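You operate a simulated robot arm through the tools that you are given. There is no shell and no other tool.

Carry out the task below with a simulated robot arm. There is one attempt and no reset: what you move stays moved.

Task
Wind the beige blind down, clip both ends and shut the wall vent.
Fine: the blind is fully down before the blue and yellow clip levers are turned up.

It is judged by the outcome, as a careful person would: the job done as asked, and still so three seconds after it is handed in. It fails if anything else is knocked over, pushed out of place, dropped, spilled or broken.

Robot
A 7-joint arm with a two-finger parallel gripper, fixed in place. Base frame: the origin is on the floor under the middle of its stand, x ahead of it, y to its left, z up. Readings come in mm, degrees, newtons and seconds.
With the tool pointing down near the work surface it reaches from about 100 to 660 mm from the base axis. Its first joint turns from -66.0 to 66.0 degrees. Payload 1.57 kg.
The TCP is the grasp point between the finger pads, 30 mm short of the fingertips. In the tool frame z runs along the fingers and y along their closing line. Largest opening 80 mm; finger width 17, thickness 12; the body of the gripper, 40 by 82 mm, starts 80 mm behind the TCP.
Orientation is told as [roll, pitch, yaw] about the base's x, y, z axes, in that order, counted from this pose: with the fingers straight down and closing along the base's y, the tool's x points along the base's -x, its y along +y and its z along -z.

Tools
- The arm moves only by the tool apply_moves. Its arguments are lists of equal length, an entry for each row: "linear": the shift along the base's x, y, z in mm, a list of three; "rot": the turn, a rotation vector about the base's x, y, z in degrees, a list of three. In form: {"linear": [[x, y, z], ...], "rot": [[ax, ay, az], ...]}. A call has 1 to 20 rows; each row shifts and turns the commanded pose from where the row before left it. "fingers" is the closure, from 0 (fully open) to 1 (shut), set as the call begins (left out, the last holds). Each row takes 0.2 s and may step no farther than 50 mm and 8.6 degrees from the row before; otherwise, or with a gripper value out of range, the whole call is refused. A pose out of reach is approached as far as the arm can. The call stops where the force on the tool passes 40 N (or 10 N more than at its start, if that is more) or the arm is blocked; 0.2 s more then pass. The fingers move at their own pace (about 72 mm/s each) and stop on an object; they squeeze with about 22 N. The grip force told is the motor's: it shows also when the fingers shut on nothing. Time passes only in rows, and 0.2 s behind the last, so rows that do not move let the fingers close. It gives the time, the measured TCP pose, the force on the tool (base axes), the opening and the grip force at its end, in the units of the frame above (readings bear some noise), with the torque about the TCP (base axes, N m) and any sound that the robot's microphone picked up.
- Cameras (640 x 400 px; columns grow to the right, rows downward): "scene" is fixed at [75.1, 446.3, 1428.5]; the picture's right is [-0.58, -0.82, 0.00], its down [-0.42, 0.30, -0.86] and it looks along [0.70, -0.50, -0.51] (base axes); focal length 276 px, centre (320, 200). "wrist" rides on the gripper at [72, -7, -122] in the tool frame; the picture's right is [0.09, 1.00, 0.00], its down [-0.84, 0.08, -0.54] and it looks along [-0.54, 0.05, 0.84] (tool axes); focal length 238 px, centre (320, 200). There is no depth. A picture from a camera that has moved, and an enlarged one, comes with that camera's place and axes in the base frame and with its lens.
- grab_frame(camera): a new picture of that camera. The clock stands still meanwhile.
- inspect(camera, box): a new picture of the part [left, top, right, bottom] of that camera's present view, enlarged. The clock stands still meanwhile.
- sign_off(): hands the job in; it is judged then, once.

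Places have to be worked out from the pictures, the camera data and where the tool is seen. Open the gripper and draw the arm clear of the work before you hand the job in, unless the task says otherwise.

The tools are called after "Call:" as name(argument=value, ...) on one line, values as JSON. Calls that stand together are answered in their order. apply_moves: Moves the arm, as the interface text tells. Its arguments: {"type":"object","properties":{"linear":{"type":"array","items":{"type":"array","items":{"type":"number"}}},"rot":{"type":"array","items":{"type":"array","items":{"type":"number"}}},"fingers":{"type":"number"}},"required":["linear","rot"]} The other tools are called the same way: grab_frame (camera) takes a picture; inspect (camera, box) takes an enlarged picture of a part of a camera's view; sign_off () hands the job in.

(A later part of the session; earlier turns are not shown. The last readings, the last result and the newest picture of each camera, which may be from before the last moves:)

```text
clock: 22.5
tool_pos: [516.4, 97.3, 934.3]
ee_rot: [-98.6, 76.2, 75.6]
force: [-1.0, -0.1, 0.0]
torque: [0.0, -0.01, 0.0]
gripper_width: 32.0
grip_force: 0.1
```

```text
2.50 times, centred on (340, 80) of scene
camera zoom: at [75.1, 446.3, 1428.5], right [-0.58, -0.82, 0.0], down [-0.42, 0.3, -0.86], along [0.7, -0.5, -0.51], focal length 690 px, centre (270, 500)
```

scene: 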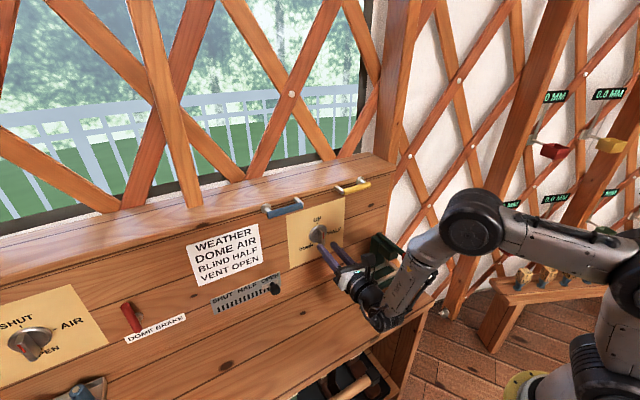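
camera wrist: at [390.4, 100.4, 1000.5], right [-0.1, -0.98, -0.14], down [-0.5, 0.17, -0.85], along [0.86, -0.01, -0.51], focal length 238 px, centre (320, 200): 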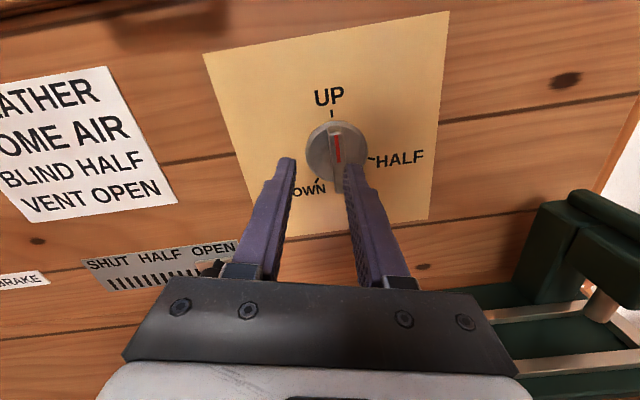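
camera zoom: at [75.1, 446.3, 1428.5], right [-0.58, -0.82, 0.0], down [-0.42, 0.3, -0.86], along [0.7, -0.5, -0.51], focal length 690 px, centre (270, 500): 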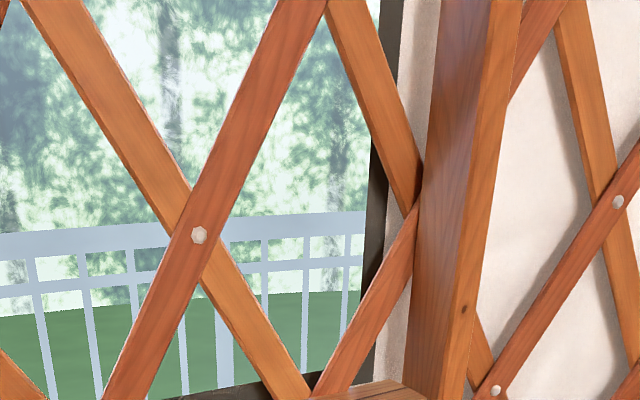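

The knob sprang back to UP, so it is a selector with detents. With roll running from −180° to about +10° I can take it past the middle points; I align to roll −180°, square to the panel, while still standing off.

Call:
apply_moves(linear=[[0, 0, 0], [0, 0, 0], [0, 0, 0]], rot=[[-6.7, 1.75, -0.65], [-6.7, 1.75, -0.65], [0, 0, 0]])

Call:
grab_frame(camera="wrist")

Call:
inspect(camera="wrist", box=[240, 70, 400, 190])

```text
clock: 23.3
tool_pos: [515.8, 97.8, 934.0]
ee_rot: [106.1, 89.8, -80.9]
force: [1.0, -0.9, -0.7]
torque: [-0.02, -0.01, -0.02]
gripper_width: 32.1
grip_force: 0.0
```

```text
taken
camera wrist: at [394.7, 119.3, 1005.6], right [-0.12, -0.99, 0.09], down [-0.55, -0.01, -0.84], along [0.83, -0.15, -0.54], focal length 238 px, centre (320, 200)
```

wrist: 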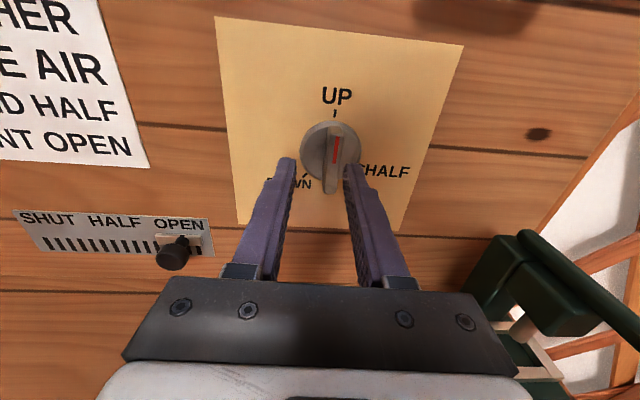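

```text
3.33 times, centred on (320, 130) of wrist
camera zoom: at [394.7, 119.3, 1005.6], right [-0.12, -0.99, 0.09], down [-0.55, -0.01, -0.84], along [0.83, -0.15, -0.54], focal length 794 px, centre (320, 433)
```

zoom: 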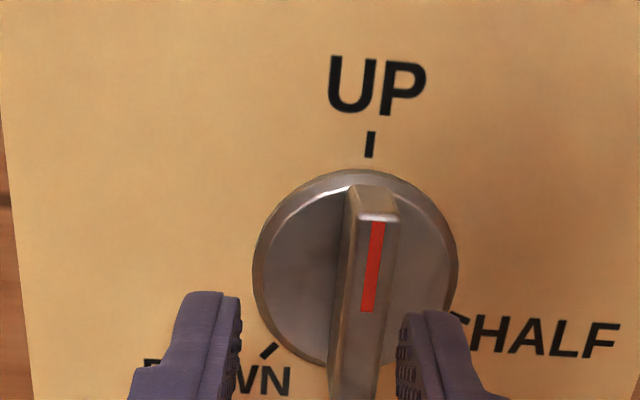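

The tool is square and at roll −180°. The knob axis is about 11 mm right of and 11 mm below the tool axis; I correct that and advance 40 mm, then check.

Call:
apply_moves(linear=[[0, -5.4, -5.5], [0, -5.4, -5.5], [13.2, -1.6, 0], [13.2, -1.6, 0], [13.3, -1.7, 0], [0, 0, 0]], rot=[[0, 0, 0], [0, 0, 0], [0, 0, 0], [0, 0, 0], [0, 0, 0], [0, 0, 0]])

Call:
grab_frame(camera="wrist")

Call:
inspect(camera="wrist", box=[240, 70, 400, 190])

```text
clock: 24.7
tool_pos: [555.6, 81.4, 921.9]
ee_rot: [-177.5, 90.0, -4.6]
force: [0.6, 0.4, -0.3]
torque: [0.01, -0.02, 0.02]
gripper_width: 32.0
grip_force: 0.1
```

```text
taken
camera wrist: at [434.5, 103.1, 994.1], right [-0.12, -0.99, 0.09], down [-0.55, -0.01, -0.84], along [0.83, -0.15, -0.54], focal length 238 px, centre (320, 200)
```

wrist: 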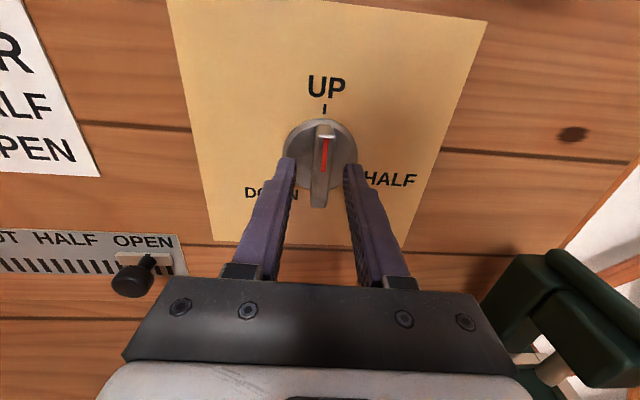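

```text
3.33 times, centred on (320, 130) of wrist
camera zoom: at [434.5, 103.1, 994.1], right [-0.12, -0.99, 0.09], down [-0.55, -0.01, -0.84], along [0.83, -0.15, -0.54], focal length 794 px, centre (320, 433)
```

zoom: 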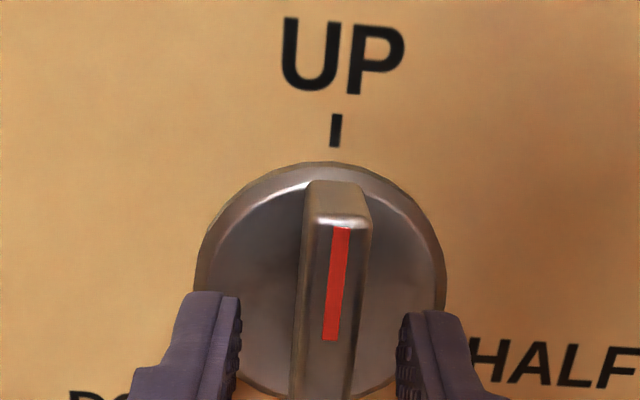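

The knob is centred between the fingers and the disc front is about 27 mm beyond the tips. I advance 22 mm and close on the bar.

Call:
apply_moves(linear=[[5.5, -0.7, -1.5], [5.5, -0.7, 0], [5.4, -0.7, 0], [5.4, -0.7, 0], [0, 0, 0]], rot=[[0, 0, 0], [0, 0, 0], [0, 0, 0], [0, 0, 0], [0, 0, 0]])

Call:
apply_moves(linear=[[0, 0, 0], [0, 0, 0], [0, 0, 0]], rot=[[0, 0, 0], [0, 0, 0], [0, 0, 0]], fingers=1)

Call:
inspect(camera="wrist", box=[240, 70, 400, 190])

Call:
inspect(camera="scene", box=[290, 210, 350, 260])

```text
clock: 25.8
tool_pos: [574.7, 82.4, 920.4]
ee_rot: [166.0, 89.7, -20.7]
force: [-18.8, -0.4, 7.1]
torque: [0.17, -0.2, 0.39]
gripper_width: 29.5
grip_force: 0.0
stopped in row 5: the force on the tool passed its limit at 44 N (the readings are from after the stop); the commanded pose is now the measured one
```

```text
clock: 26.6
tool_pos: [574.0, 79.8, 919.4]
ee_rot: [155.1, 89.8, -32.1]
force: [-27.0, -3.9, 8.2]
torque: [0.19, -0.19, 0.77]
gripper_width: 15.2
grip_force: 22.5
```

```text
3.33 times, centred on (320, 130) of wrist
camera zoom: at [453.8, 100.6, 991.4], right [-0.12, -0.99, 0.09], down [-0.55, -0.01, -0.84], along [0.83, -0.16, -0.54], focal length 794 px, centre (320, 433)
```

zoom: 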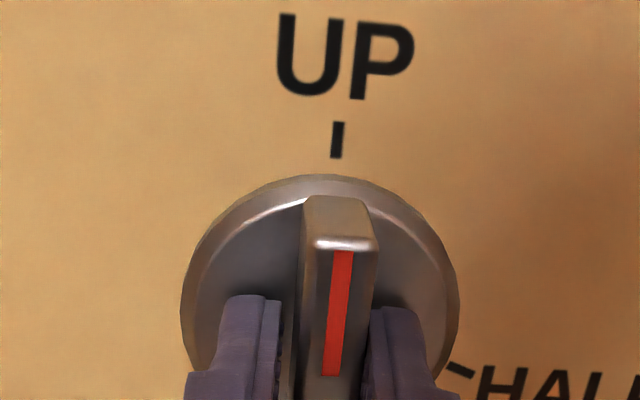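

```text
8.00 times, centred on (320, 235) of scene
camera zoom: at [74.2, 446.1, 1428.6], right [-0.58, -0.82, 0.0], down [-0.42, 0.3, -0.86], along [0.7, -0.5, -0.51], focal length 2208 px, centre (320, -80)
```

zoom: 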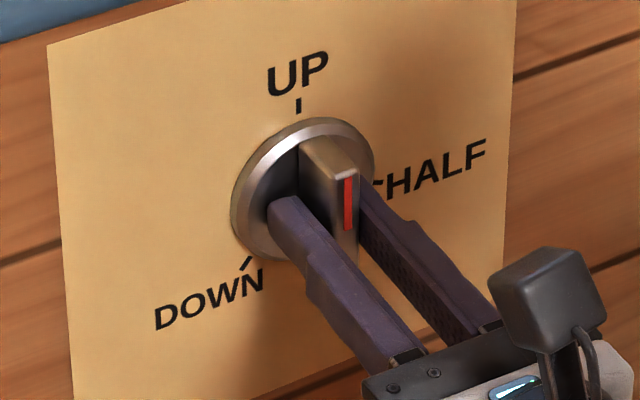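

The tips touched the disc face (27 N of push remains). I ease the grip, back off 4 mm and grip again.

Call:
apply_moves(linear=[[0, 0, 0], [-2, 0.2, 0], [-2, 0.2, 0], [0, 0, 0]], rot=[[0, 0, 0], [0, 0, 0], [0, 0, 0], [0, 0, 0]], fingers=0.7)

Call:
apply_moves(linear=[[0, 0, 0], [0, 0, 0], [0, 0, 0]], rot=[[0, 0, 0], [0, 0, 0], [0, 0, 0]], fingers=1)

```text
clock: 27.6
tool_pos: [571.5, 81.6, 919.3]
ee_rot: [150.6, 89.8, -36.4]
force: [0.4, -0.3, -0.9]
torque: [0.0, -0.01, 0.0]
gripper_width: 24.1
grip_force: 0.1
```

```text
clock: 28.4
tool_pos: [570.3, 77.7, 919.4]
ee_rot: [169.6, 89.8, -17.6]
force: [-4.3, -20.0, 3.3]
torque: [0.0, -0.19, 0.28]
gripper_width: 13.2
grip_force: 29.6
```

The grip is about 4 mm off sideways (20 N in y), so I shift the commanded pose that way to unload it before turning.

Call:
apply_moves(linear=[[0.5, -2, -0.4], [0.5, -1.8, 0], [0, 0, 0]], rot=[[0, 0, 0], [0, 0, 0], [0, 0, 0]])

```text
clock: 29.2
tool_pos: [571.2, 78.2, 919.3]
ee_rot: [160.7, 89.8, -26.1]
force: [-22.0, -6.8, 8.6]
torque: [0.24, -0.34, 0.49]
gripper_width: 12.9
grip_force: 29.8
```

Call:
apply_moves(linear=[[-1.5, -0.8, -0.5], [-0.5, -0.3, -0.5], [0, 0, 0]], rot=[[0, 0, 0], [0, 0, 0], [0, 0, 0]])

```text
clock: 30.0
tool_pos: [571.8, 79.2, 918.7]
ee_rot: [175.9, 89.8, -10.8]
force: [19.4, 2.9, 1.0]
torque: [0.05, 0.04, 0.74]
gripper_width: 12.8
grip_force: 30.5
```

The tangential force is now small, and the x force swings about 20 N per mm because the bar is held firmly. I set it about 1 mm forward and begin turning in small rows, watching the forces.

Call:
apply_moves(linear=[[1, 0, 0], [0, 0, 0], [0, 0, 0]], rot=[[0, 0, 0], [4, -0.49, 0], [0, 0, 0]])

```text
clock: 30.8
tool_pos: [571.3, 78.9, 919.1]
ee_rot: [-95.5, 85.9, 77.8]
force: [-3.2, 11.3, 11.0]
torque: [-0.09, -0.04, 0.91]
gripper_width: 12.9
grip_force: 29.6
```

Turning by 4° is fine (about 16 N). I continue with 18° and check.

Call:
apply_moves(linear=[[0, 0, 0], [0, 0, 0], [0, 0, 0]], rot=[[5.96, -0.73, 0], [5.96, -0.73, 0], [5.96, -0.73, 0]])

Call:
inspect(camera="scene", box=[290, 210, 350, 260])

```text
clock: 31.6
tool_pos: [571.2, 77.8, 919.5]
ee_rot: [-90.8, 68.0, 82.3]
force: [-5.5, 13.2, 14.0]
torque: [-0.03, 0.0, 1.07]
gripper_width: 12.8
grip_force: 30.0
```

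```text
8.00 times, centred on (320, 235) of scene
camera zoom: at [74.6, 446.6, 1428.4], right [-0.58, -0.82, 0.0], down [-0.42, 0.3, -0.86], along [0.7, -0.5, -0.51], focal length 2208 px, centre (320, -80)
```

zoom: 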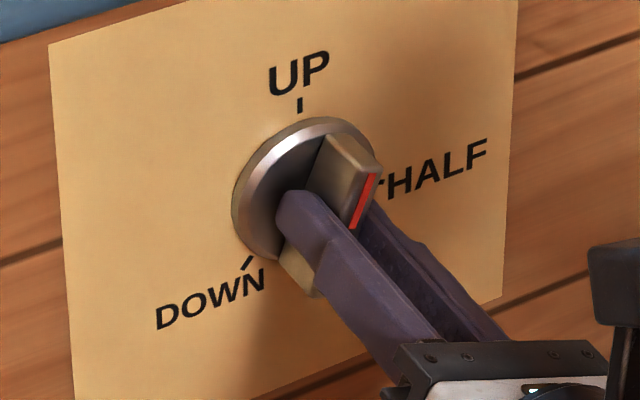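

The knob follows well (about 22°). I continue another 48° with a slight unloading shift.

Call:
apply_moves(linear=[[0, 0.8, 0.8], [0, 0.5, 0.5], [0, 0, 0], [0, 0, 0], [0, 0, 0], [0, 0, 0], [0, 0, 0], [0, 0, 0]], rot=[[5.96, -0.73, 0], [5.96, -0.73, 0], [5.96, -0.73, 0], [5.96, -0.73, 0], [5.96, -0.73, 0], [5.96, -0.73, 0], [5.96, -0.73, 0], [5.96, -0.73, 0]])

Call:
grab_frame(camera="scene")

Call:
inspect(camera="scene", box=[290, 210, 350, 260])

```text
clock: 33.4
tool_pos: [571.1, 79.0, 919.5]
ee_rot: [-90.2, 19.9, 83.0]
force: [-8.2, 13.1, 8.0]
torque: [-0.01, -0.6, 0.87]
gripper_width: 12.4
grip_force: 28.9
```

```text
taken
```

scene: 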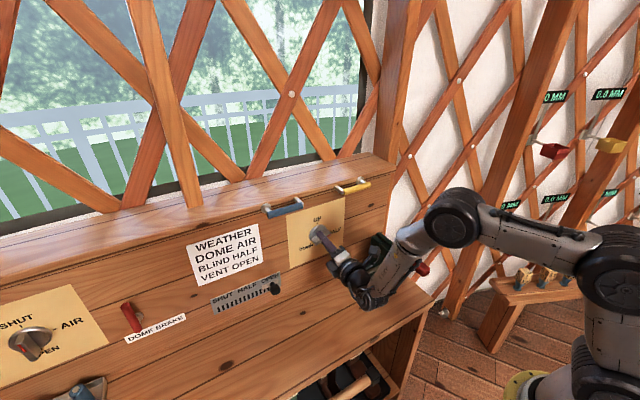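

```text
8.00 times, centred on (320, 235) of scene
camera zoom: at [74.7, 446.6, 1428.4], right [-0.58, -0.82, 0.0], down [-0.42, 0.3, -0.86], along [0.7, -0.5, -0.51], focal length 2208 px, centre (320, -80)
```

zoom: 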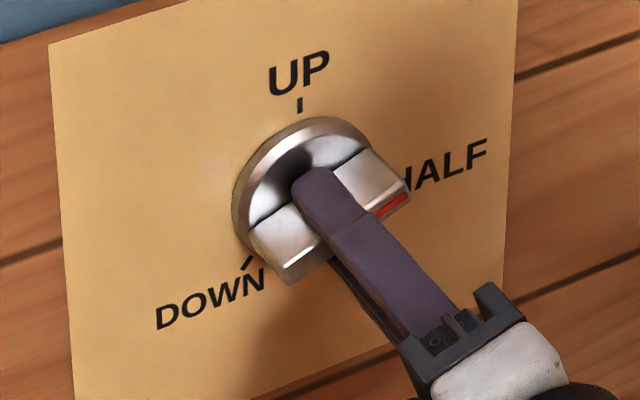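

The knob is at about 70° and turning smoothly. I continue 48° more, to about HALF.

Call:
apply_moves(linear=[[0, 0.6, 0.4], [0, 0.4, 0.2], [0, 0, 0], [0, 0, 0], [0, 0, 0], [0, 0, 0], [0, 0, 0], [0, 0, 0]], rot=[[5.96, -0.73, 0], [5.96, -0.73, 0], [5.96, -0.73, 0], [5.96, -0.73, 0], [5.96, -0.73, 0], [5.96, -0.73, 0], [5.96, -0.73, 0], [5.96, -0.73, 0]])

Call:
grab_frame(camera="scene")

Call:
inspect(camera="scene", box=[290, 210, 350, 260])

```text
clock: 35.2
tool_pos: [570.9, 77.9, 921.2]
ee_rot: [-89.9, -28.2, 82.6]
force: [-11.7, 3.7, 5.8]
torque: [-0.02, 0.67, -0.03]
gripper_width: 12.4
grip_force: 29.9
```

```text
taken
```

scene: 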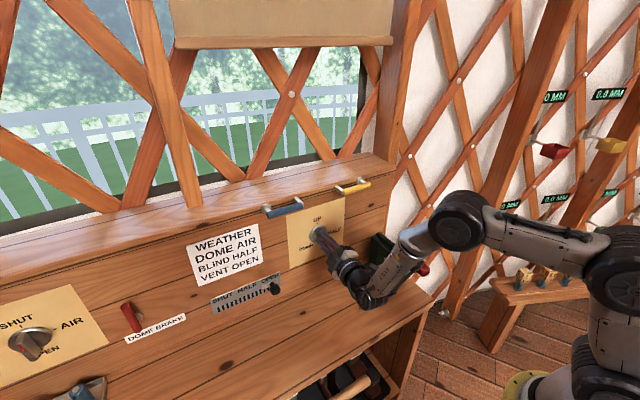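

```text
8.00 times, centred on (320, 235) of scene
camera zoom: at [74.6, 446.3, 1428.5], right [-0.58, -0.82, 0.0], down [-0.42, 0.3, -0.86], along [0.7, -0.5, -0.51], focal length 2208 px, centre (320, -80)
```

zoom: 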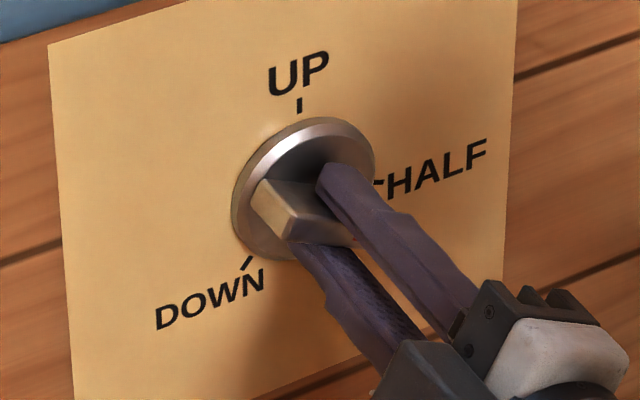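

The beige blind has come down to about halfway as the knob passed HALF. I keep turning, 60° more.

Call:
apply_moves(linear=[[-0.4, 0, 0.2], [0, 0, 0], [0, 0, 0], [0, 0, 0], [0, 0, 0], [0, 0, 0], [0, 0, 0], [0, 0, 0], [0, 0, 0], [0, 0, 0]], rot=[[5.96, -0.73, 0], [5.96, -0.73, 0], [5.96, -0.73, 0], [5.96, -0.73, 0], [5.96, -0.73, 0], [5.96, -0.73, 0], [5.96, -0.73, 0], [5.96, -0.73, 0], [5.96, -0.73, 0], [5.96, -0.73, 0]])

Call:
grab_frame(camera="scene")

Call:
inspect(camera="scene", box=[290, 210, 350, 260])

```text
clock: 37.4
tool_pos: [571.1, 77.6, 919.7]
ee_rot: [-85.2, -88.2, 78.1]
force: [-1.1, -1.8, 3.7]
torque: [0.05, 0.76, 0.6]
gripper_width: 13.5
grip_force: 29.7
```

```text
taken
```

scene: 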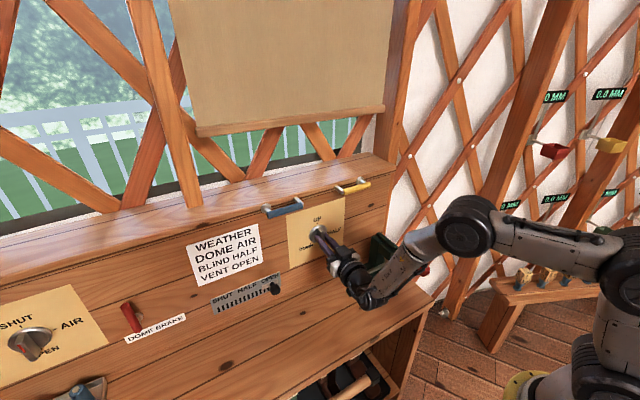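

```text
8.00 times, centred on (320, 235) of scene
camera zoom: at [75.0, 446.2, 1428.5], right [-0.58, -0.82, 0.0], down [-0.42, 0.3, -0.86], along [0.7, -0.5, -0.51], focal length 2208 px, centre (320, -80)
```

zoom: 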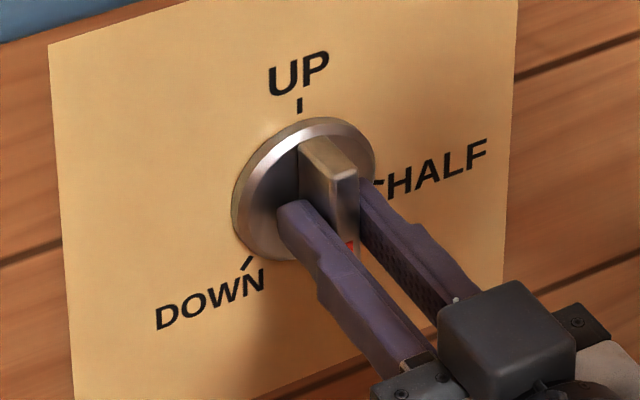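

The knob is at about 178° and the blind three quarters down. I turn 5° more, staying inside the arm's limit, then release and see where the knob settles.

Call:
apply_moves(linear=[[0, 0, 0], [0, 0, 0]], rot=[[4.96, -0.6, 0], [0, 0, 0]])

Call:
apply_moves(linear=[[0, 0, 0], [0, 0, 0], [0, 0, 0]], rot=[[0, 0, 0], [0, 0, 0], [0, 0, 0]], fingers=0.55)

Call:
grab_frame(camera="scene")

Call:
inspect(camera="scene", box=[290, 210, 350, 260])

Call:
inspect(camera="wrist", box=[240, 70, 400, 250])

```text
clock: 38.0
tool_pos: [571.0, 78.8, 920.3]
ee_rot: [87.4, -86.8, -94.4]
force: [5.4, -4.0, -1.7]
torque: [0.01, -0.01, 0.63]
gripper_width: 12.8
grip_force: 29.8
```

```text
clock: 38.8
tool_pos: [570.4, 78.6, 920.6]
ee_rot: [86.9, -87.0, -93.8]
force: [-0.3, -1.1, 0.0]
torque: [0.0, -0.02, 0.0]
gripper_width: 36.2
grip_force: 0.0
```

```text
taken
```

scene: 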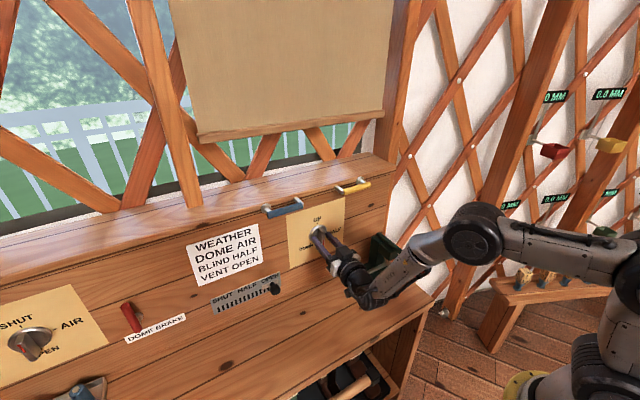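

```text
8.00 times, centred on (320, 235) of scene
camera zoom: at [75.1, 446.3, 1428.5], right [-0.58, -0.82, 0.0], down [-0.42, 0.3, -0.86], along [0.7, -0.5, -0.51], focal length 2208 px, centre (320, -80)
```

zoom: 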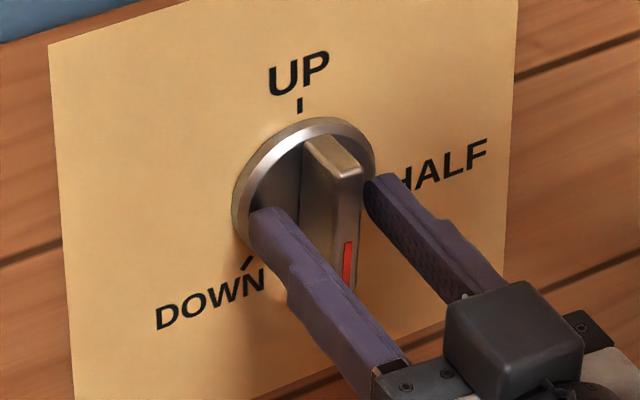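

```text
2.22 times, centred on (320, 160) of wrist
camera zoom: at [448.8, 90.6, 848.4], right [0.12, 0.99, -0.04], down [-0.53, 0.1, 0.84], along [0.84, -0.08, 0.54], focal length 530 px, centre (320, 289)
```

zoom: 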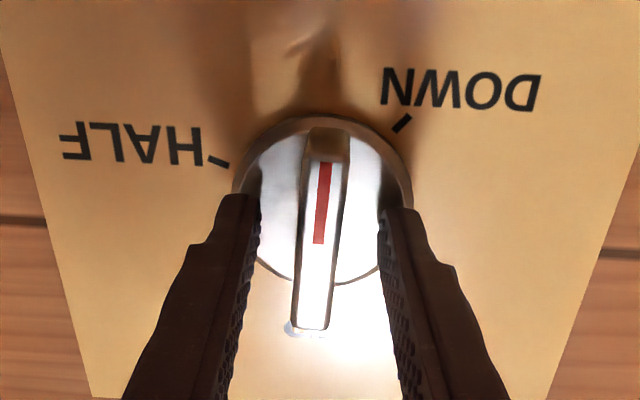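

The knob stays at about 183°, with the blind following it. With the fingers fully open (80 mm) they clear the 60 mm bar, so I can roll back half a turn around the knob in place; I open fully and start rolling back.

Call:
apply_moves(linear=[[0, 0, 0], [0, 0, 0], [0, 0, 0], [0, 0, 0]], rot=[[0, 0, 0], [0, 0, 0], [0, 0, 0], [-5, 0.6, 0]], fingers=0)

Call:
inspect(camera="wrist", box=[220, 50, 420, 250])

```text
clock: 39.8
tool_pos: [571.0, 78.2, 920.0]
ee_rot: [-85.3, -88.0, 78.3]
force: [-0.7, 0.4, 0.5]
torque: [-0.04, 0.03, 0.01]
gripper_width: 80.0
grip_force: 0.0
```

```text
2.00 times, centred on (320, 150) of wrist
camera zoom: at [447.9, 84.0, 849.1], right [0.12, 0.98, -0.13], down [-0.52, 0.17, 0.84], along [0.84, -0.04, 0.54], focal length 477 px, centre (320, 300)
```

zoom: 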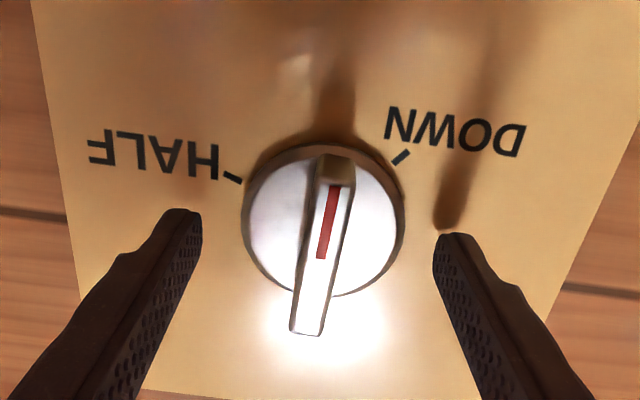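

The open fingers clear the knob well all around. I roll back −90° first.

Call:
apply_moves(linear=[[0, 0, 0], [0, 0, 0], [0, 0, 0], [0, 0, 0], [0, 0, 0], [0, 0, 0], [0, 0, 0], [0, 0, 0], [0, 0, 0], [0, 0, 0], [0, 0, 0]], rot=[[-8.13, 1.01, 0], [-8.13, 1.01, 0], [-8.13, 1.01, 0], [-8.13, 1.01, 0], [-8.13, 1.01, 0], [-8.13, 1.01, 0], [-8.13, 1.01, 0], [-8.13, 1.01, 0], [-8.13, 1.01, 0], [-8.13, 1.01, 0], [-8.13, 1.01, 0]])

Call:
apply_moves(linear=[[0, 0, 0], [0, 0, 0], [0, 0, 0], [0, 0, 0], [0, 0, 0], [0, 0, 0], [0, 0, 0], [0, 0, 0], [0, 0, 0], [0, 0, 0], [0, 0, 0]], rot=[[-8.13, 1.01, 0], [-8.13, 1.01, 0], [-8.13, 1.01, 0], [-8.13, 1.01, 0], [-8.13, 1.01, 0], [-8.13, 1.01, 0], [-8.13, 1.01, 0], [-8.13, 1.01, 0], [-8.13, 1.01, 0], [-8.13, 1.01, 0], [0, 0, 0]])

Call:
grab_frame(camera="wrist")

Call:
inspect(camera="scene", box=[290, 210, 350, 260])

```text
clock: 42.2
tool_pos: [571.7, 79.1, 920.2]
ee_rot: [-89.9, 2.2, 82.9]
force: [1.2, -0.6, 0.7]
torque: [-0.03, -0.03, -0.02]
gripper_width: 80.0
grip_force: 0.0
```

```text
clock: 44.6
tool_pos: [572.1, 78.6, 920.6]
ee_rot: [-91.4, 84.1, 81.6]
force: [1.0, 0.5, 0.4]
torque: [-0.01, 0.01, -0.01]
gripper_width: 80.2
grip_force: 0.0
```

```text
taken
camera wrist: at [450.4, 92.7, 993.4], right [-0.12, -0.99, -0.01], down [-0.53, 0.08, -0.84], along [0.84, -0.1, -0.54], focal length 238 px, centre (320, 200)
```

wrist: 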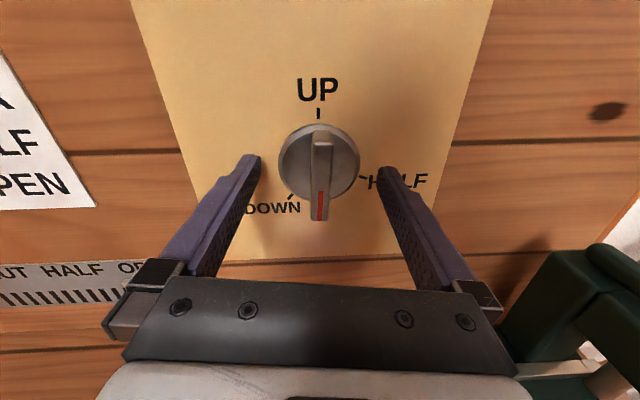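

```text
8.00 times, centred on (320, 235) of scene
camera zoom: at [75.1, 446.3, 1428.5], right [-0.58, -0.82, 0.0], down [-0.42, 0.3, -0.86], along [0.7, -0.5, -0.51], focal length 2208 px, centre (320, -80)
```

zoom: 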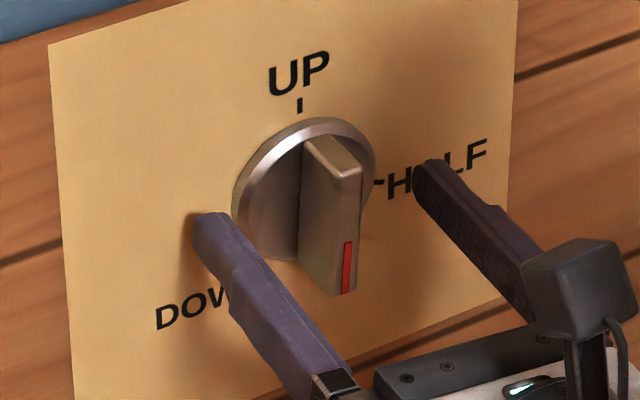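

The knob stayed put, red mark at the bottom at about 183°. I roll 2.5° more and close on the bar again.

Call:
apply_moves(linear=[[0, 0, 0], [0, 0, 0], [0, 0, 0], [0, 0, 0], [0, 0, 0], [0, 0, 0]], rot=[[-2.5, 0.3, 0], [0, 0, 0], [0, 0, 0], [0, 0, 0], [0, 0, 0], [0, 0, 0]], fingers=1)

Call:
inspect(camera="wrist", box=[220, 80, 420, 240])

```text
clock: 46.0
tool_pos: [572.1, 77.5, 921.1]
ee_rot: [-92.6, 86.5, 80.3]
force: [-0.2, -5.5, 0.0]
torque: [0.02, -0.03, 0.58]
gripper_width: 13.3
grip_force: 30.5
```

```text
2.50 times, centred on (320, 160) of wrist
camera zoom: at [450.5, 95.5, 993.5], right [-0.13, -0.99, 0.03], down [-0.54, 0.04, -0.84], along [0.83, -0.12, -0.54], focal length 596 px, centre (320, 300)
```

zoom: 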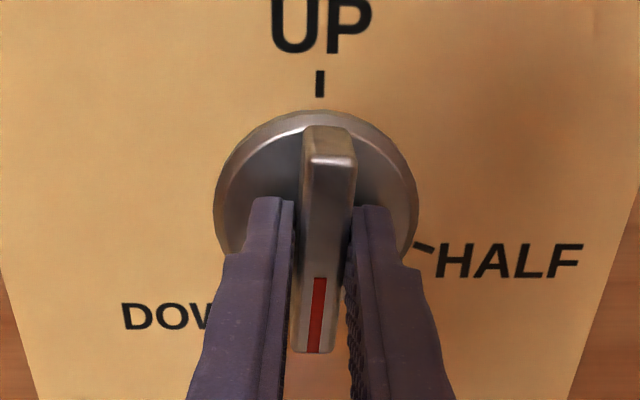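

Gripped well with low side force (5 N). I turn on clockwise by 36°, towards DOWN.

Call:
apply_moves(linear=[[0, -0.6, 0], [0, 0, 0], [0, 0, 0], [0, 0, 0], [0, 0, 0], [0, 0, 0]], rot=[[5.96, -0.73, 0], [5.96, -0.73, 0], [5.96, -0.73, 0], [5.96, -0.73, 0], [5.96, -0.73, 0], [5.96, -0.73, 0]])

Call:
grab_frame(camera="scene")

Call:
inspect(camera="scene", box=[290, 210, 350, 260])

Call:
inspect(camera="wrist", box=[220, 80, 420, 240])

```text
clock: 47.4
tool_pos: [571.5, 77.6, 921.7]
ee_rot: [-90.0, 50.3, 82.7]
force: [5.4, -3.0, 1.7]
torque: [0.02, 0.13, 0.94]
gripper_width: 12.8
grip_force: 29.8
```

```text
taken
```

scene: 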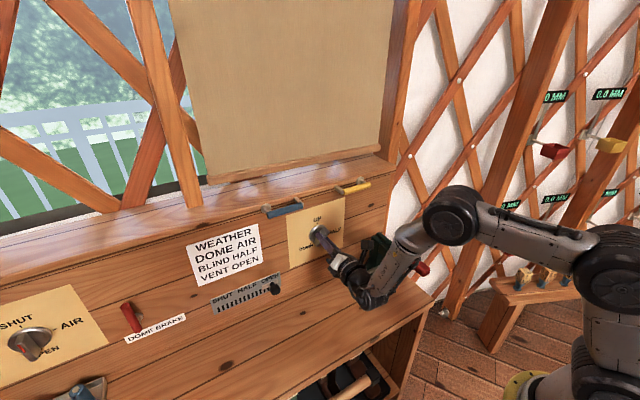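

```text
8.00 times, centred on (320, 235) of scene
camera zoom: at [75.2, 446.2, 1428.5], right [-0.58, -0.82, 0.0], down [-0.42, 0.3, -0.86], along [0.7, -0.5, -0.51], focal length 2208 px, centre (320, -80)
```

zoom: 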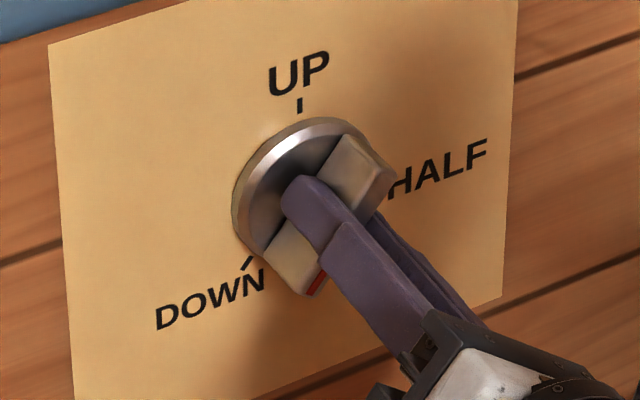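

```text
2.50 times, centred on (320, 160) of wrist
camera zoom: at [445.1, 52.0, 980.5], right [-0.1, -0.82, -0.56], down [-0.48, 0.54, -0.69], along [0.87, 0.2, -0.45], focal length 596 px, centre (320, 300)
```

zoom: 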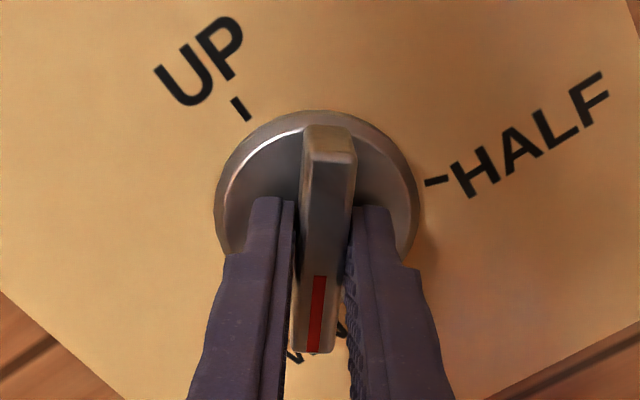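

The blind's bar is nearly at the sill with the knob at about 220°. I continue in small 3° rows, watching for the stop.

Call:
apply_moves(linear=[[0, 0, 0], [0, 0, 0], [0, 0, 0], [0, 0, 0]], rot=[[2.98, -0.37, 0], [2.98, -0.37, 0], [2.98, -0.37, 0], [0, 0, 0]])

Call:
grab_frame(camera="scene")

Call:
inspect(camera="scene", box=[290, 210, 350, 260])

Call:
inspect(camera="scene", box=[190, 120, 400, 230])

```text
clock: 48.4
tool_pos: [570.9, 77.7, 921.0]
ee_rot: [-90.1, 41.4, 82.7]
force: [2.4, -6.5, 2.7]
torque: [-0.63, -0.07, 0.73]
gripper_width: 15.5
grip_force: 31.4
```

```text
taken
```

scene: 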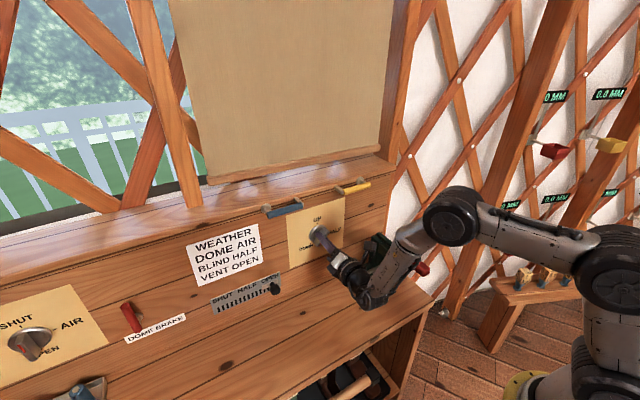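

```text
8.00 times, centred on (320, 235) of scene
camera zoom: at [75.1, 446.1, 1428.5], right [-0.58, -0.82, 0.0], down [-0.42, 0.3, -0.86], along [0.7, -0.5, -0.51], focal length 2208 px, centre (320, -80)
```

zoom: 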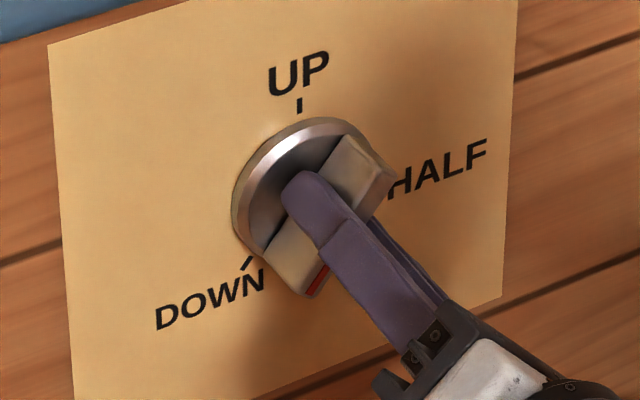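

```text
3.05 times, centred on (295, 175) of scene
camera zoom: at [75.1, 446.1, 1428.5], right [-0.58, -0.82, 0.0], down [-0.42, 0.3, -0.86], along [0.7, -0.5, -0.51], focal length 841 px, centre (396, 276)
```

zoom: 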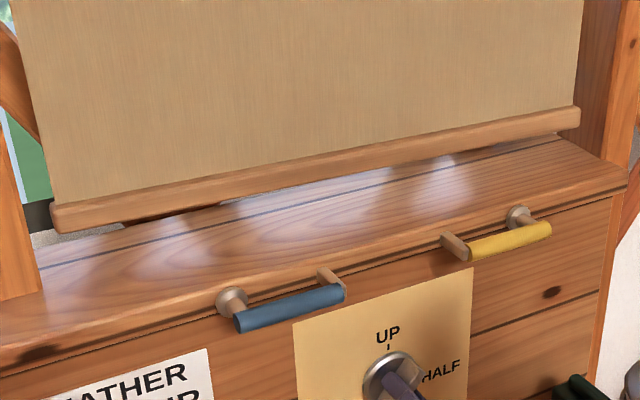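

The knob now resists (−0.63 N·m about its axis, fingers forced slightly apart), so it has reached its stop. I press 5° more to make sure, then release and check the pointer against the DOWN mark.

Call:
apply_moves(linear=[[0, 0, 0], [0, 0, 0], [0, 0, 0]], rot=[[2.5, -0.31, 0], [2.5, -0.31, 0], [0, 0, 0]])

Call:
inspect(camera="scene", box=[190, 120, 400, 230])

Call:
apply_moves(linear=[[0, 0, 0], [0, 0, 0], [0, 0, 0], [0, 0, 0]], rot=[[0, 0, 0], [0, 0, 0], [0, 0, 0], [0, 0, 0]], fingers=0)

Call:
inspect(camera="scene", box=[290, 210, 350, 260])

Call:
grab_frame(camera="wrist")

Call:
grab_frame(camera="scene")

```text
clock: 49.2
tool_pos: [572.1, 77.6, 919.2]
ee_rot: [-89.9, 36.4, 82.9]
force: [2.7, -4.8, -1.4]
torque: [-0.72, -0.1, 0.7]
gripper_width: 17.2
grip_force: 32.1
```

```text
3.05 times, centred on (295, 175) of scene
camera zoom: at [75.1, 446.2, 1428.5], right [-0.58, -0.82, 0.0], down [-0.42, 0.3, -0.86], along [0.7, -0.5, -0.51], focal length 841 px, centre (396, 276)
```

zoom: 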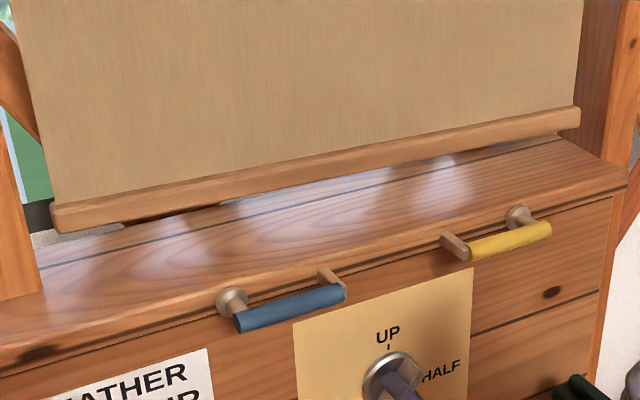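

```text
clock: 50.2
tool_pos: [571.5, 78.2, 919.7]
ee_rot: [-90.1, 36.3, 82.7]
force: [-0.3, 0.1, 0.1]
torque: [0.03, 0.0, 0.04]
gripper_width: 79.8
grip_force: 0.1
```

```text
8.00 times, centred on (320, 235) of scene
camera zoom: at [75.1, 446.3, 1428.5], right [-0.58, -0.82, 0.0], down [-0.42, 0.3, -0.86], along [0.7, -0.5, -0.51], focal length 2208 px, centre (320, -80)
```

zoom: 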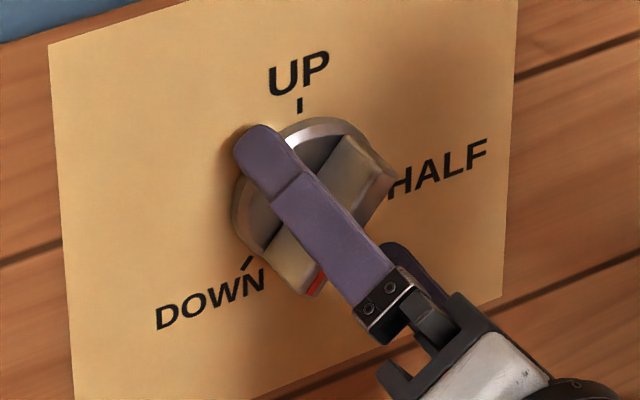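

```text
taken
camera wrist: at [443.4, 39.9, 969.0], right [-0.08, -0.66, -0.75], down [-0.46, 0.69, -0.56], along [0.88, 0.3, -0.36], focal length 238 px, centre (320, 200)
```

wrist: 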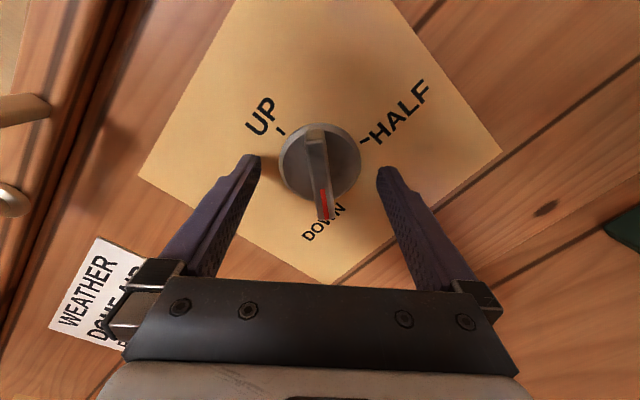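

```text
taken
```

scene: 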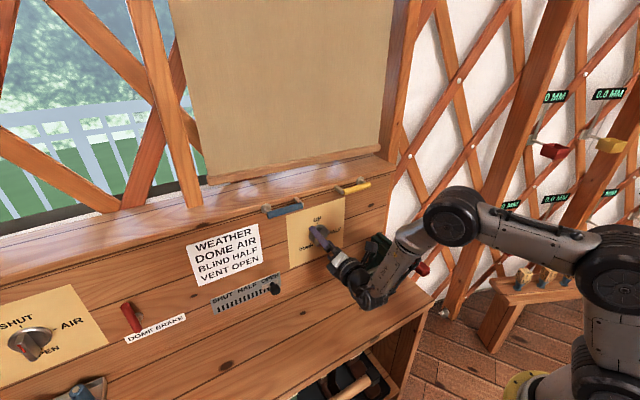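

I look at the pointer against the DOWN tick enlarged.

Call:
inspect(camera="wrist", box=[250, 90, 400, 250])

```text
2.50 times, centred on (325, 170) of wrist
camera zoom: at [443.4, 39.9, 969.0], right [-0.08, -0.66, -0.75], down [-0.46, 0.69, -0.56], along [0.88, 0.3, -0.36], focal length 596 px, centre (308, 275)
```

zoom: 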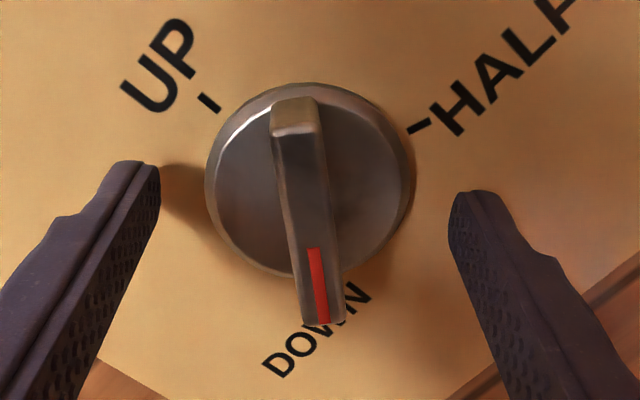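

The pointer covers the DOWN tick, the stop was felt, and the blind's bar lies at the sill: the blind is down. I back straight out with open fingers, then rise and roll upright to view the levers from in front.

Call:
apply_moves(linear=[[-15, 1.9, 0], [-15, 1.9, 0], [-15, 1.9, 0], [-15, 1.9, 0], [-15, 1.9, 0], [-15, 1.9, 0], [-15, 1.9, 0], [-15, 1.9, 0], [0, 0, 20], [0, -3, 20], [0, -5, 20], [0, -5, 20], [0, -5, 20], [0, -5, 20], [0, -5, 20], [0, 0, 20], [0, 0, 0]], rot=[[0, 0, 0], [0, 0, 0], [0, 0, 0], [0, 0, 0], [0, 0, 0], [0, 0, 0], [0, 0, 0], [0, 0, 0], [-7.6, 0.95, 0], [-7.6, 0.95, 0], [-7.6, 0.95, 0], [-7.6, 0.95, 0], [-7.6, 0.95, 0], [-7.6, 0.95, 0], [-7.6, 0.95, 0], [0, 0, 0], [0, 0, 0]])

Call:
grab_frame(camera="wrist")

Call:
grab_frame(camera="scene")

```text
clock: 53.8
tool_pos: [451.5, 63.2, 1080.2]
ee_rot: [104.1, 89.9, -83.0]
force: [0.5, -0.3, 0.3]
torque: [-0.02, -0.03, 0.01]
gripper_width: 80.0
grip_force: 0.0
```

```text
taken
camera wrist: at [331.1, 86.1, 1151.3], right [-0.12, -0.99, 0.09], down [-0.55, -0.01, -0.84], along [0.83, -0.16, -0.54], focal length 238 px, centre (320, 200)
```

wrist: 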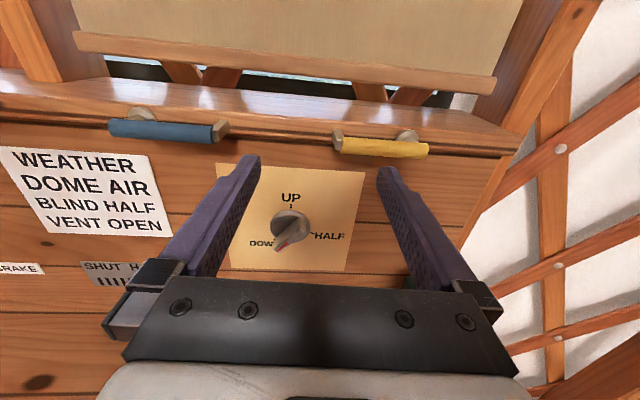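

```text
taken
```

scene: 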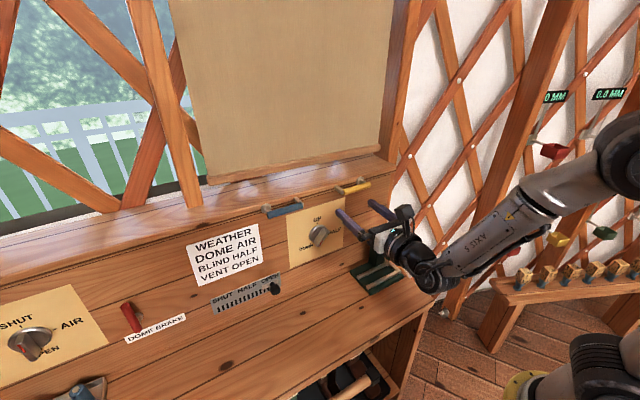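

I check the blind's bottom bar, the levers and the knob in enlarged views.

Call:
inspect(camera="wrist", box=[60, 20, 300, 170])

Call:
inspect(camera="wrist", box=[310, 60, 520, 200])

Call:
inspect(camera="wrist", box=[220, 160, 370, 270])

Call:
inspect(camera="scene", box=[240, 140, 400, 240])

```text
2.67 times, centred on (180, 95) of wrist
camera zoom: at [331.1, 86.1, 1151.3], right [-0.12, -0.99, 0.09], down [-0.55, -0.01, -0.84], along [0.83, -0.16, -0.54], focal length 636 px, centre (693, 480)
```

zoom: 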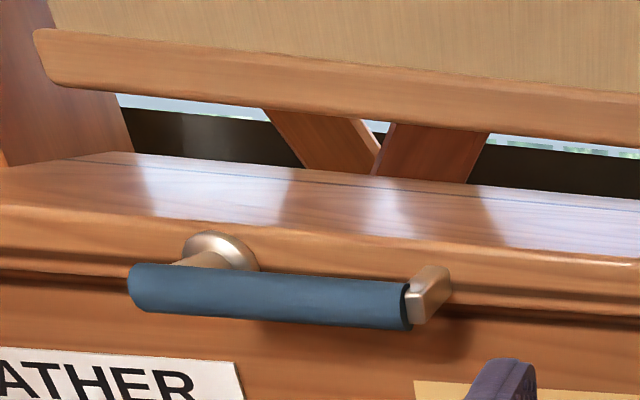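

```text
2.86 times, centred on (415, 130) of wrist
camera zoom: at [331.1, 86.1, 1151.3], right [-0.12, -0.99, 0.09], down [-0.55, -0.01, -0.84], along [0.83, -0.16, -0.54], focal length 681 px, centre (49, 400)
```

zoom: 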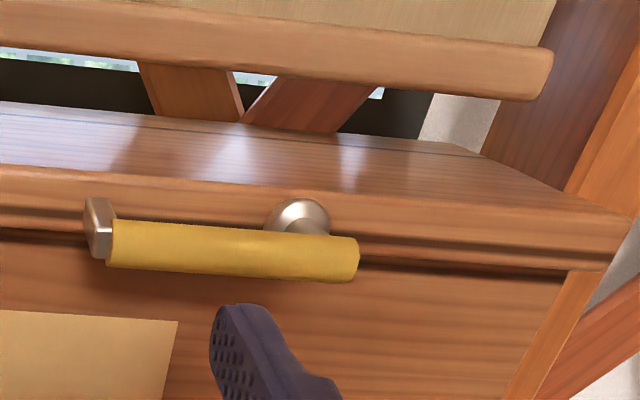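

```text
3.64 times, centred on (295, 215) of wrist
camera zoom: at [331.1, 86.1, 1151.3], right [-0.12, -0.99, 0.09], down [-0.55, -0.01, -0.84], along [0.83, -0.16, -0.54], focal length 867 px, centre (411, 146)
```

zoom: 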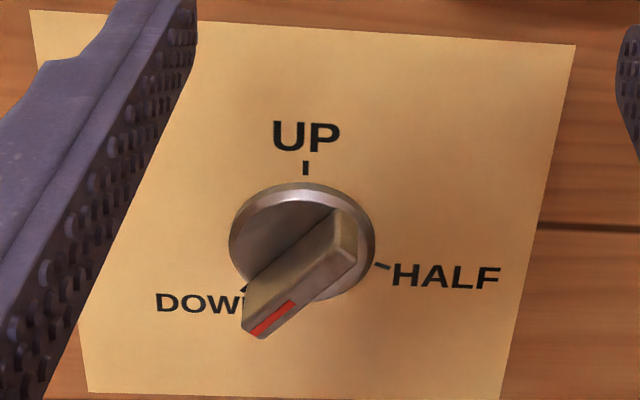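

```text
4.00 times, centred on (320, 190) of scene
camera zoom: at [75.1, 446.2, 1428.5], right [-0.58, -0.82, 0.0], down [-0.42, 0.3, -0.86], along [0.7, -0.5, -0.51], focal length 1104 px, centre (320, 240)
```

zoom: 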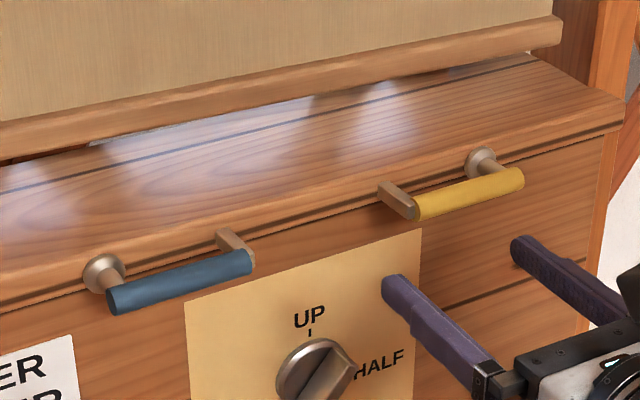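

The blind bar hangs evenly at z≈1121 just over the sill with the knob on DOWN. The lever tubes lie at z≈1074: yellow runs from its pivot (y≈−51) to its free end (y≈29), blue from its pivot (y≈233) to its free end (y≈150), both standing about 35 mm off the sill edge. I close the fingers and move under the yellow lever, about 60 mm from its pivot.

Call:
apply_moves(linear=[[0, -17, -14], [0, -17, -14], [0, -17, -13], [0, -1.5, 0], [20, 0, 0], [20, 0, 0], [20, 0, 0], [0, 0, 0]], rot=[[0, 0, 0], [0, 0, 0], [0, 0, 0], [0, 0, 0], [0, 0, 0], [0, 0, 0], [0, 0, 0], [0, 0, 0]], fingers=1)

Call:
grab_frame(camera="wrist")

Call:
inspect(camera="scene", box=[280, 140, 440, 260])

```text
clock: 55.6
tool_pos: [512.7, 12.0, 1039.6]
ee_rot: [135.3, 89.9, -51.7]
force: [-0.2, -0.7, -0.4]
torque: [0.0, 0.0, -0.01]
gripper_width: 0.1
grip_force: 21.2
```

```text
taken
camera wrist: at [392.3, 33.4, 1110.8], right [-0.12, -0.99, 0.09], down [-0.55, -0.01, -0.84], along [0.83, -0.16, -0.54], focal length 238 px, centre (320, 200)
```

wrist: 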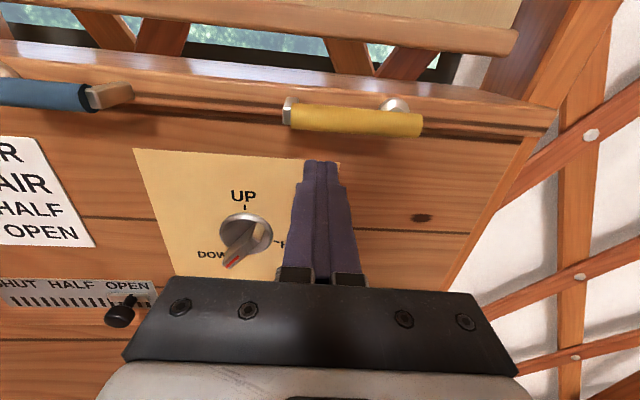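

```text
3.33 times, centred on (360, 200) of scene
camera zoom: at [75.1, 446.3, 1428.5], right [-0.58, -0.82, 0.0], down [-0.42, 0.3, -0.86], along [0.7, -0.5, -0.51], focal length 920 px, centre (187, 200)
```

zoom: 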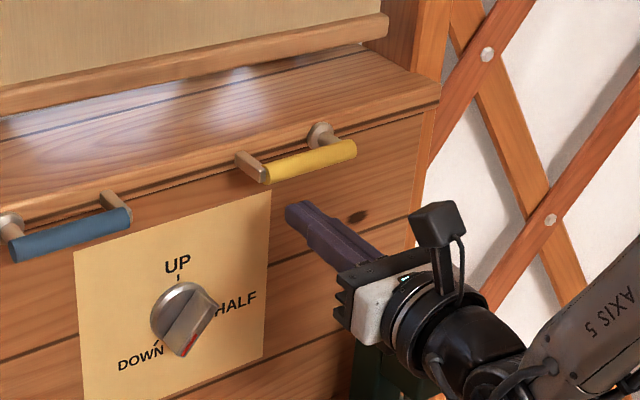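

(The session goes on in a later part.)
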